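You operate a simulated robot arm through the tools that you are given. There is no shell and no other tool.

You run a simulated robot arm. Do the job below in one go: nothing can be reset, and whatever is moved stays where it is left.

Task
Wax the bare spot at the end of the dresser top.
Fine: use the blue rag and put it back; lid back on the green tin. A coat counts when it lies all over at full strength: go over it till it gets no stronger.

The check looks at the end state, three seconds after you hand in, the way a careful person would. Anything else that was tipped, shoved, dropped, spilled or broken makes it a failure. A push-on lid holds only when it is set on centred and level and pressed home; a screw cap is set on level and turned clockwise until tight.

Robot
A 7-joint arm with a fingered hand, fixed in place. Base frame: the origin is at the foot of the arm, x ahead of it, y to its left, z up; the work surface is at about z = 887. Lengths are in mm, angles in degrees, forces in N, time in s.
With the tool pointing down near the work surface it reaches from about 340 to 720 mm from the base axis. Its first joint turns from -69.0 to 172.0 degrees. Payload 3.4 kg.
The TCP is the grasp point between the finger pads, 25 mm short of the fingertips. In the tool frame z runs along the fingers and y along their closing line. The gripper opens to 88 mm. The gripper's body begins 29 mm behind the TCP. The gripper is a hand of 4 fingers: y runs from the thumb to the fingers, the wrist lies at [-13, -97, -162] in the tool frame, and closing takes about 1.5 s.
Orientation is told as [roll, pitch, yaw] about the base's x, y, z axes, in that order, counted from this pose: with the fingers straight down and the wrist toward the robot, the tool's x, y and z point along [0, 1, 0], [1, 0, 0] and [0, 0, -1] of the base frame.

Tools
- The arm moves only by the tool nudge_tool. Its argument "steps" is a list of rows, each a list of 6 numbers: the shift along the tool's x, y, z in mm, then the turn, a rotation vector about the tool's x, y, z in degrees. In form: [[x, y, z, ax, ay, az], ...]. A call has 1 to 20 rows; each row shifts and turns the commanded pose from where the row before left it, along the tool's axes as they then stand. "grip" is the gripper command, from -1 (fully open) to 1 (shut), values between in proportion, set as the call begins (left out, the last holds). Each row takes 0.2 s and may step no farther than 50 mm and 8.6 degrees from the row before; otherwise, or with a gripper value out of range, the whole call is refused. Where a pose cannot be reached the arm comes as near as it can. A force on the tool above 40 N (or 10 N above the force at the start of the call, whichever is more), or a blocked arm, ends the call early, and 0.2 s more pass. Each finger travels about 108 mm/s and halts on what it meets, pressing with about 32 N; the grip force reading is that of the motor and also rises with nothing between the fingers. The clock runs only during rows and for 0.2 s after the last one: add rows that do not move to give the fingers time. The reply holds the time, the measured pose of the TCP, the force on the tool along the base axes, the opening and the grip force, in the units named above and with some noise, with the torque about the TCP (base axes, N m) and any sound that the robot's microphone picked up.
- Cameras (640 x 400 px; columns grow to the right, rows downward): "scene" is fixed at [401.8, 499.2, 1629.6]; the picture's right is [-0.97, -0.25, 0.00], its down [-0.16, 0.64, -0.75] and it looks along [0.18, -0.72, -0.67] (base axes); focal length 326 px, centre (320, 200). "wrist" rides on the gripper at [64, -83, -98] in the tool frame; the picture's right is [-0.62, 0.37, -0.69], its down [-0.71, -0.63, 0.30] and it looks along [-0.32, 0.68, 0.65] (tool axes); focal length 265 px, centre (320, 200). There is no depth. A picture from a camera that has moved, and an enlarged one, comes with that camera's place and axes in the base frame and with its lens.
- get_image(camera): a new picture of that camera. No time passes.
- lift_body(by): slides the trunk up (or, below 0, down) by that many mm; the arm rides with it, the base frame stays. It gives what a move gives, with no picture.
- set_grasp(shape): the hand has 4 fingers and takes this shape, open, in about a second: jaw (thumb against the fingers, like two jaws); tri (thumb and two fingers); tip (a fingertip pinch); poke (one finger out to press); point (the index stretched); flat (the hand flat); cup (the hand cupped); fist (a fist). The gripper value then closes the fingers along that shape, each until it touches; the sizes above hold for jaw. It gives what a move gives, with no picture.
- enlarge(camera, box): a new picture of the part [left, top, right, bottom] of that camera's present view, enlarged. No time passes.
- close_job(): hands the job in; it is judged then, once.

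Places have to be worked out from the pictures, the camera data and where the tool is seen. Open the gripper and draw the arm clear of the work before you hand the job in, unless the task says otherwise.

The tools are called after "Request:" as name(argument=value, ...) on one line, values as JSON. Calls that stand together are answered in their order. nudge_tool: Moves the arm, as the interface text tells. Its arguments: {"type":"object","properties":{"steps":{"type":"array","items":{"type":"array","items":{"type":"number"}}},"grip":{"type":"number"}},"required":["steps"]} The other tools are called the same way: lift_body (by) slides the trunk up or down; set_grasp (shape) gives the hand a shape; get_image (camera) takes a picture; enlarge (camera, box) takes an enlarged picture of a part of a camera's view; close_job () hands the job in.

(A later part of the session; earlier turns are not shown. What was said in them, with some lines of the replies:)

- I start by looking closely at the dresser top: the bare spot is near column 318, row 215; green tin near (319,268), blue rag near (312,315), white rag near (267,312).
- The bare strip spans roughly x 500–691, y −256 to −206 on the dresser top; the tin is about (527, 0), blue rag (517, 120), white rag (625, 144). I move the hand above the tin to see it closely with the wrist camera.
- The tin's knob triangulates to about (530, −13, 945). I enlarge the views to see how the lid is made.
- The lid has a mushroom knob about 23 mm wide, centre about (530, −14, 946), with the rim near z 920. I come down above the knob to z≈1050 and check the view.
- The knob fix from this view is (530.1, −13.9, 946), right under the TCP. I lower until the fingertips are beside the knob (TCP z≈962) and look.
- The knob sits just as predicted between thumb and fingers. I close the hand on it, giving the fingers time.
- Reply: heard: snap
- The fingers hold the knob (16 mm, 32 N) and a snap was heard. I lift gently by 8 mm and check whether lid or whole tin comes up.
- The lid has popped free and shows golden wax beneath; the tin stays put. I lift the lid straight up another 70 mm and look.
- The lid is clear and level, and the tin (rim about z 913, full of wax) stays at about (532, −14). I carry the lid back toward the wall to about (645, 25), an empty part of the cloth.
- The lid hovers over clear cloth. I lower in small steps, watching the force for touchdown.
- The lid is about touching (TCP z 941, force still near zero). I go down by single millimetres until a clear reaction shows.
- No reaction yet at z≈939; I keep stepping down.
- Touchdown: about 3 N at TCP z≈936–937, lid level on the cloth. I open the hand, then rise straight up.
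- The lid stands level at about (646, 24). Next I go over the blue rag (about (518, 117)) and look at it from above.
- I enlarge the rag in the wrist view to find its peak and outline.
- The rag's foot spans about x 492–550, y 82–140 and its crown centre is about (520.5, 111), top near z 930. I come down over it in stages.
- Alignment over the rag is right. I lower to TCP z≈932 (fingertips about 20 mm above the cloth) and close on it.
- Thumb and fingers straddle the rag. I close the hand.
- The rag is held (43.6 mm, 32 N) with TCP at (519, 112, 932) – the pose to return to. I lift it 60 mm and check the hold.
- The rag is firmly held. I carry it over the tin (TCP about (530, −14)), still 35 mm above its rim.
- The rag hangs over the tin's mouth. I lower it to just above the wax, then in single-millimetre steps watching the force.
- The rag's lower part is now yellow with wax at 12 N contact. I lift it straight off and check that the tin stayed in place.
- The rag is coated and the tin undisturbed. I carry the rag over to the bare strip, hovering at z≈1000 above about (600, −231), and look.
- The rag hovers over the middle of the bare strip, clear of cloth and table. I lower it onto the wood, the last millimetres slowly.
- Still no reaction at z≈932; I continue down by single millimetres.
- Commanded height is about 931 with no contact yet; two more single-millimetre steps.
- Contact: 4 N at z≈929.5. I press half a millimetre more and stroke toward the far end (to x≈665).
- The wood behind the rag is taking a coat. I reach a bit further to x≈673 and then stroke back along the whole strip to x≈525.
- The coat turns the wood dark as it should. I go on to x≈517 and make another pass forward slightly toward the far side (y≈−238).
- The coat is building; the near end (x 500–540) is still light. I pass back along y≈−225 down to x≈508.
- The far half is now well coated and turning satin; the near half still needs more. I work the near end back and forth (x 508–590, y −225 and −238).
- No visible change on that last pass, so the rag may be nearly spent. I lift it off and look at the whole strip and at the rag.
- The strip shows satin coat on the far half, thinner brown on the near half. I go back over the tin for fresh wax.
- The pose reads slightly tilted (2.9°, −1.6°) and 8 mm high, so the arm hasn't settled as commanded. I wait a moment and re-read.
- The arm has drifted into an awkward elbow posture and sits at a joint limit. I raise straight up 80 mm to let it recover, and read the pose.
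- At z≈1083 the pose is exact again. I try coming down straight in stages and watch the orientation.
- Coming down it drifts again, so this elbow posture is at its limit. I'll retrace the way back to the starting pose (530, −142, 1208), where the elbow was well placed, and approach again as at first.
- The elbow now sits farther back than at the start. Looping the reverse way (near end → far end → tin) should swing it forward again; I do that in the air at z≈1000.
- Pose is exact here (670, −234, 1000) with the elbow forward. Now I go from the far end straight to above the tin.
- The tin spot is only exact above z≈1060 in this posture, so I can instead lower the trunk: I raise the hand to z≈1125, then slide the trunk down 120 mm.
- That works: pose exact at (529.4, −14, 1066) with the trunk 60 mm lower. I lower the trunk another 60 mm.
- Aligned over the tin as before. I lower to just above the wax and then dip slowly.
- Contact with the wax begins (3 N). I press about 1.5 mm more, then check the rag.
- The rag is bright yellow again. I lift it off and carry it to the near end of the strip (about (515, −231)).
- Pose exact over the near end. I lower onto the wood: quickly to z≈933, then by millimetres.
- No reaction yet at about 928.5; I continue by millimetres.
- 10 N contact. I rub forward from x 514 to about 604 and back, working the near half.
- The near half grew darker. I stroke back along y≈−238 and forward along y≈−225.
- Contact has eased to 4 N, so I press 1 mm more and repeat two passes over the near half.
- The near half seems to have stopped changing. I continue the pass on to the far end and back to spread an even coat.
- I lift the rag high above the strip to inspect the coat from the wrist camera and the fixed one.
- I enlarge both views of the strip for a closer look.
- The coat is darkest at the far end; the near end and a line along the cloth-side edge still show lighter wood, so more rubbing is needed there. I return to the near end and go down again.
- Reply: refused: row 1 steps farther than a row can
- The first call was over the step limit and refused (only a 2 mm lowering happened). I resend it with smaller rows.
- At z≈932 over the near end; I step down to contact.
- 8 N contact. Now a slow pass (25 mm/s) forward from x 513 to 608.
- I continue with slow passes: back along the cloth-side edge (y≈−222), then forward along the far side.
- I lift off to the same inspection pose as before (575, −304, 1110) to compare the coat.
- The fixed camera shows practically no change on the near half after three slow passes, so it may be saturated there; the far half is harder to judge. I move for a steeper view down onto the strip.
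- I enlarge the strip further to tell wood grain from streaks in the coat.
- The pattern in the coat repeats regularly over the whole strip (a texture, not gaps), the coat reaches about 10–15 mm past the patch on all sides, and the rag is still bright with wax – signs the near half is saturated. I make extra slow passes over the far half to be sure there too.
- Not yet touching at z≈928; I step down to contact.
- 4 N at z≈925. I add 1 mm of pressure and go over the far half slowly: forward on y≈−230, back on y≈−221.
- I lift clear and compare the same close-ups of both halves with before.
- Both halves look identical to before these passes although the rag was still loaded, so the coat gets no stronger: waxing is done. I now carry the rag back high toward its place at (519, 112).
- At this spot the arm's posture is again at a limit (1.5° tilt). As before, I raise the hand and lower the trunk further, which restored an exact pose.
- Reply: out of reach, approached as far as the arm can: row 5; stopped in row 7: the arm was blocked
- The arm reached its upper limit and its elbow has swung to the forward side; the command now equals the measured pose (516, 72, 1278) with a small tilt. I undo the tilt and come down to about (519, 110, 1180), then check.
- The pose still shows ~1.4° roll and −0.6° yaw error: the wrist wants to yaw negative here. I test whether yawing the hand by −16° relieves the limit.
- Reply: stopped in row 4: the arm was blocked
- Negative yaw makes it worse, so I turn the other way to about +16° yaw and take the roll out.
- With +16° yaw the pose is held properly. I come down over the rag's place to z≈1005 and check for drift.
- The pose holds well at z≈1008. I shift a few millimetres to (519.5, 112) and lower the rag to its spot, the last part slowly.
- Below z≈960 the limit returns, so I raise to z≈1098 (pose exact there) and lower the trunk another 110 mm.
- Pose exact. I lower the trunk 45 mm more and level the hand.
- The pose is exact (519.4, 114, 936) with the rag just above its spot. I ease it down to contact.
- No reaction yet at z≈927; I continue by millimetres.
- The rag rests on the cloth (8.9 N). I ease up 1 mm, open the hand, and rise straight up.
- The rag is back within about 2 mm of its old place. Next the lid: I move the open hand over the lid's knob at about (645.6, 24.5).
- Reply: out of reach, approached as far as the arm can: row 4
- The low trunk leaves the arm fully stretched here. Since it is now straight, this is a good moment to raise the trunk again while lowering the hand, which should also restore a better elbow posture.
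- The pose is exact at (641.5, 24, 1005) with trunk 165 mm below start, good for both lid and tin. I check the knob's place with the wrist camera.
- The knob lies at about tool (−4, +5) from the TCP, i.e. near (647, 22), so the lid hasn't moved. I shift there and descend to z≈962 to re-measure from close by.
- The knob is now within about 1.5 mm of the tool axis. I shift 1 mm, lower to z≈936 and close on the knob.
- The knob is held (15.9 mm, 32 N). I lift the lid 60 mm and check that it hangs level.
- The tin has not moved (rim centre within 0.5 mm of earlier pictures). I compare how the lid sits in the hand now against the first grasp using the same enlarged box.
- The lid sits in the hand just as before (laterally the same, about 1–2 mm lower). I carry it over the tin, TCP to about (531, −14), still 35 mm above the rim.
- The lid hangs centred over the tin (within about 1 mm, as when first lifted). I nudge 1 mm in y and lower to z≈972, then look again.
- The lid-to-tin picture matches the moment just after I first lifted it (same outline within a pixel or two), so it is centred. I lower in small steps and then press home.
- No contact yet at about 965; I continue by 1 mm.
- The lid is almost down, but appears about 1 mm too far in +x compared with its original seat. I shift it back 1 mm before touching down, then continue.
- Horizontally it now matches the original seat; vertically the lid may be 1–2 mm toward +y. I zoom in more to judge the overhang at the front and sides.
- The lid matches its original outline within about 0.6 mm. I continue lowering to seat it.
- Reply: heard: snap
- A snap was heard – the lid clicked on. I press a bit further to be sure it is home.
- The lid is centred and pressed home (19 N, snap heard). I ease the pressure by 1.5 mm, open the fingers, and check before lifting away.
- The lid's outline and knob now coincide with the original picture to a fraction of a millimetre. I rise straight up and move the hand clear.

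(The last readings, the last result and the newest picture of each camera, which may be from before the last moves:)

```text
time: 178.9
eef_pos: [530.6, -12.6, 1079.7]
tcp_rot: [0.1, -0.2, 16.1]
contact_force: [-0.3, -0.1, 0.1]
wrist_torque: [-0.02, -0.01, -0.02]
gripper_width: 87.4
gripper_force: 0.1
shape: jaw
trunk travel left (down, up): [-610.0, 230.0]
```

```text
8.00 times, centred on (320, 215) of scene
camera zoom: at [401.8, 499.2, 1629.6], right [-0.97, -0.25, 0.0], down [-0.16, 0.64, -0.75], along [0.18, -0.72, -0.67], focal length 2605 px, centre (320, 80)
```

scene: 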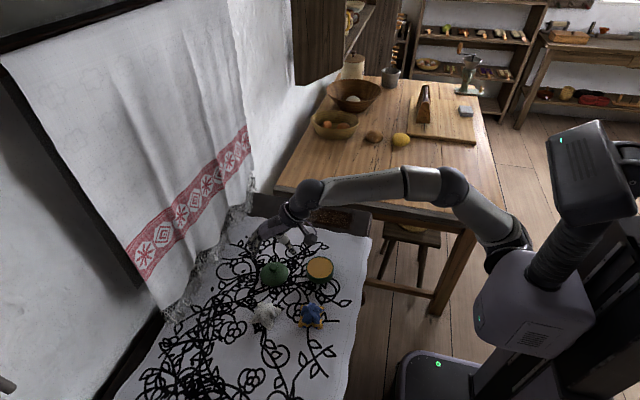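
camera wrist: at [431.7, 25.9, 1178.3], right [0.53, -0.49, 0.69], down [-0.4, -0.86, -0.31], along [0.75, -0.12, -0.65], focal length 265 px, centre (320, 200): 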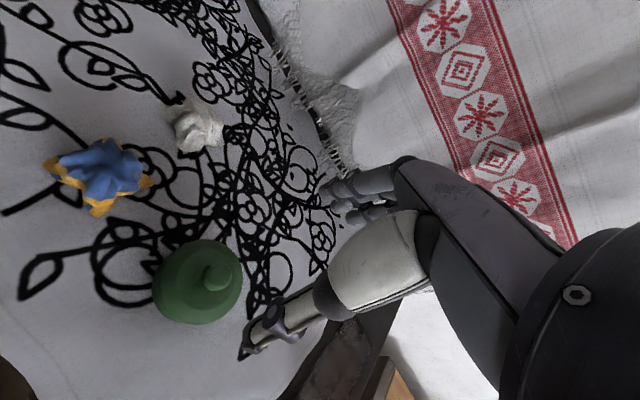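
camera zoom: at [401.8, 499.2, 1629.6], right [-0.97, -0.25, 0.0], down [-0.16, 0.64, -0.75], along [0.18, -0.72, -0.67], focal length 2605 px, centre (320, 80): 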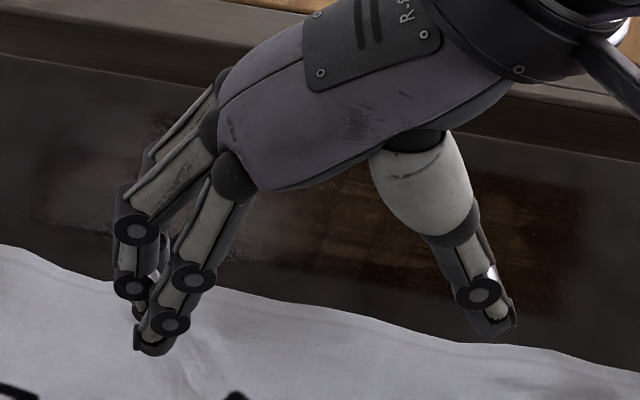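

Everything stands as at the start: tin closed, blue and white rags in place. With empty hand I take one more look at the coat from the inspection position.

Request:
nudge_tool(steps=[[-41.2, -5.3, -4.3, 0, 0, 0], [-41.2, -5.3, -4.3, 0, 0, 0], [-41.2, -5.3, -4.3, 0, 0, 0], [-41.2, -5.3, -4.3, 0, 0, 0], [-41.2, -5.3, -4.3, 0, 0, 0], [-41.2, -5.3, -4.3, 0, 0, 0], [-41.2, -5.3, -4.3, 0, 0, 0], [0, 0, 0, 0, 0, 0], [0, 0, 0, 0, 0, 0]], grip=-1)

Request:
get_image(camera="wrist")

Request:
enlarge(camera="wrist", box=[20, 100, 260, 340])

Request:
enlarge(camera="scene", box=[280, 195, 360, 235])

```text
time: 180.9
eef_pos: [575.2, -302.0, 1109.1]
tcp_rot: [0.1, -0.2, 16.2]
contact_force: [1.3, -0.6, 0.9]
wrist_torque: [-0.03, -0.02, 0.0]
gripper_width: 87.7
gripper_force: 0.0
shape: jaw
trunk travel left (down, up): [-610.0, 230.0]
```

```text
taken
camera wrist: at [476.8, -262.7, 1206.2], right [0.53, -0.49, 0.69], down [-0.4, -0.86, -0.31], along [0.75, -0.12, -0.65], focal length 265 px, centre (320, 200)
```

wrist: 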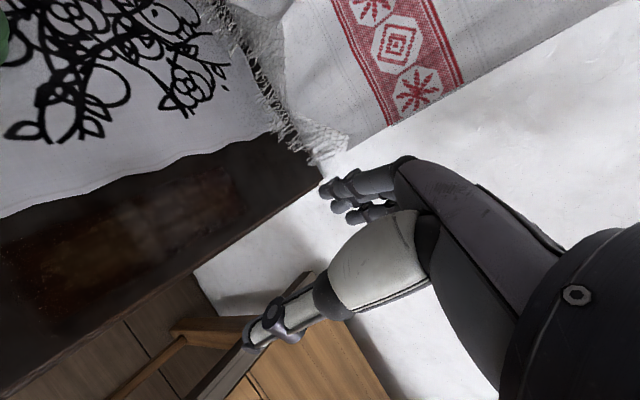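

```text
1.67 times, centred on (140, 220) of wrist
camera zoom: at [476.8, -262.7, 1206.2], right [0.53, -0.49, 0.69], down [-0.4, -0.86, -0.31], along [0.75, -0.12, -0.65], focal length 442 px, centre (620, 167)
```

zoom: 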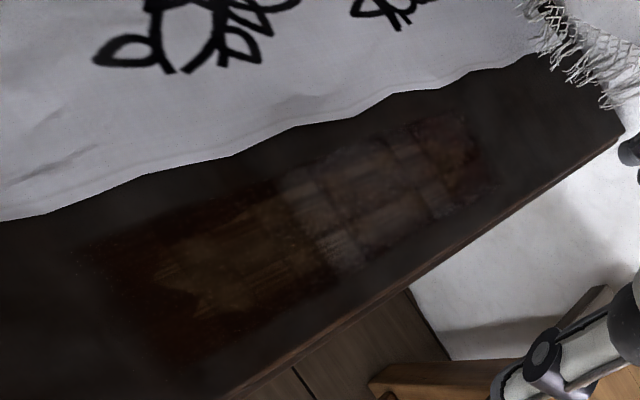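

```text
8.00 times, centred on (320, 215) of scene
camera zoom: at [401.8, 499.2, 1629.6], right [-0.97, -0.25, 0.0], down [-0.16, 0.64, -0.75], along [0.18, -0.72, -0.67], focal length 2605 px, centre (320, 80)
```

zoom: 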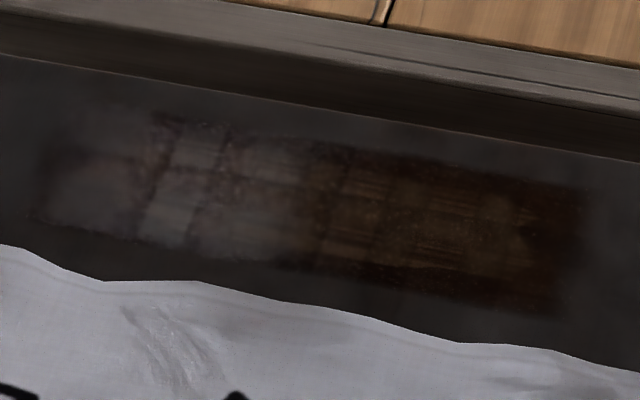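

I enlarge the near and far halves from this angle to make sure no cell is weaker than the rest.

Request:
enlarge(camera="wrist", box=[60, 200, 160, 300])

Request:
enlarge(camera="wrist", box=[130, 150, 230, 270])

```text
4.00 times, centred on (110, 250) of wrist
camera zoom: at [476.8, -262.7, 1206.2], right [0.53, -0.49, 0.69], down [-0.4, -0.86, -0.31], along [0.75, -0.12, -0.65], focal length 1062 px, centre (1160, 0)
```

zoom: 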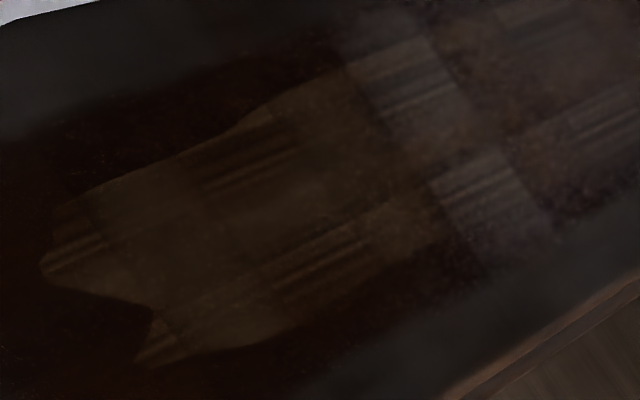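

```text
3.33 times, centred on (180, 210) of wrist
camera zoom: at [476.8, -262.7, 1206.2], right [0.53, -0.49, 0.69], down [-0.4, -0.86, -0.31], along [0.75, -0.12, -0.65], focal length 885 px, centre (787, 167)
```

zoom: 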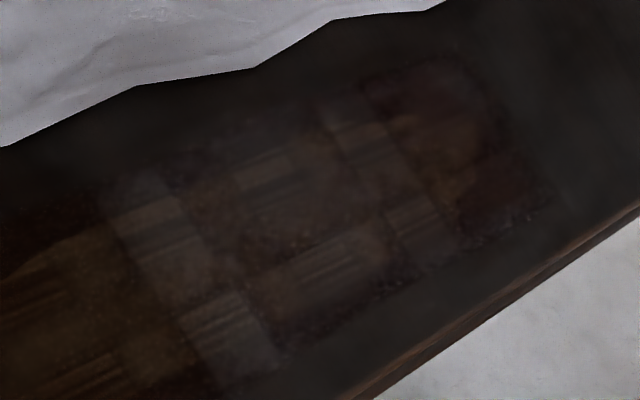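

The same fine pattern repeats evenly over every part of the strip, so the coat is uniform. I raise the trunk 100 mm to draw the open hand well clear.

Request:
lift_body(by=100)

Request:
get_image(camera="scene")

Request:
enlarge(camera="scene", box=[220, 180, 400, 360])

```text
time: 182.2
eef_pos: [575.8, -301.1, 1208.3]
tcp_rot: [0.1, -0.1, 16.2]
contact_force: [-0.5, -0.7, 0.2]
wrist_torque: [0.0, 0.02, -0.02]
gripper_width: 87.6
gripper_force: 0.0
shape: jaw
trunk travel left (down, up): [-710.0, 130.0]
```

```text
taken
```

scene: 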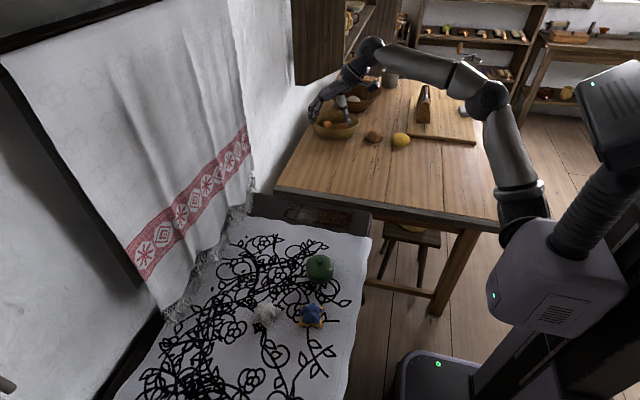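

```text
2.22 times, centred on (310, 270) of scene
camera zoom: at [401.8, 499.2, 1629.6], right [-0.97, -0.25, 0.0], down [-0.16, 0.64, -0.75], along [0.18, -0.72, -0.67], focal length 724 px, centre (342, 44)
```

zoom: 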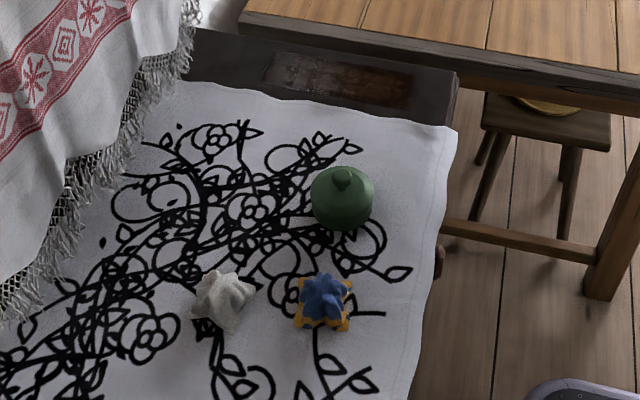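

The strip is coated evenly, the lid is seated on the green tin, and the blue rag is back in its place. The white rag and everything else are untouched, and the hand is open and clear, so I hand in the job.

Request:
close_job()

```text
The job is handed in.
```

The bare spot at the end of the dresser top is waxed, and I've handed the job in.

- **Coat:** It covers the whole bare patch and runs roughly 10–15 mm past it on every side, without touching the cloth. I dipped the rag twice. After the second dip, more passes over both halves made no visible difference in the close-up pictures, and the rag still had wax on it. I took that as full strength. The grain still shows through faintly, and the far half looks hazier only because the surface reflects the wall.
- **Green tin:** The lid is back on, centred and level. I heard it snap on and then pressed to about 19 N. Its outline matches the starting picture to within a fraction of a millimetre, and the tin has not moved.
- **Blue rag:** It is back within about 2 mm of where it lay, turned about 16° from how it was. Its lower edge is still yellow with wax.
- **Everything else:** The white rag and the other things in view look as they did at the start. The hand is open and well clear. The trunk sits 65 mm lower than at the start, because I lowered it partway through when the arm ran into a joint limit.
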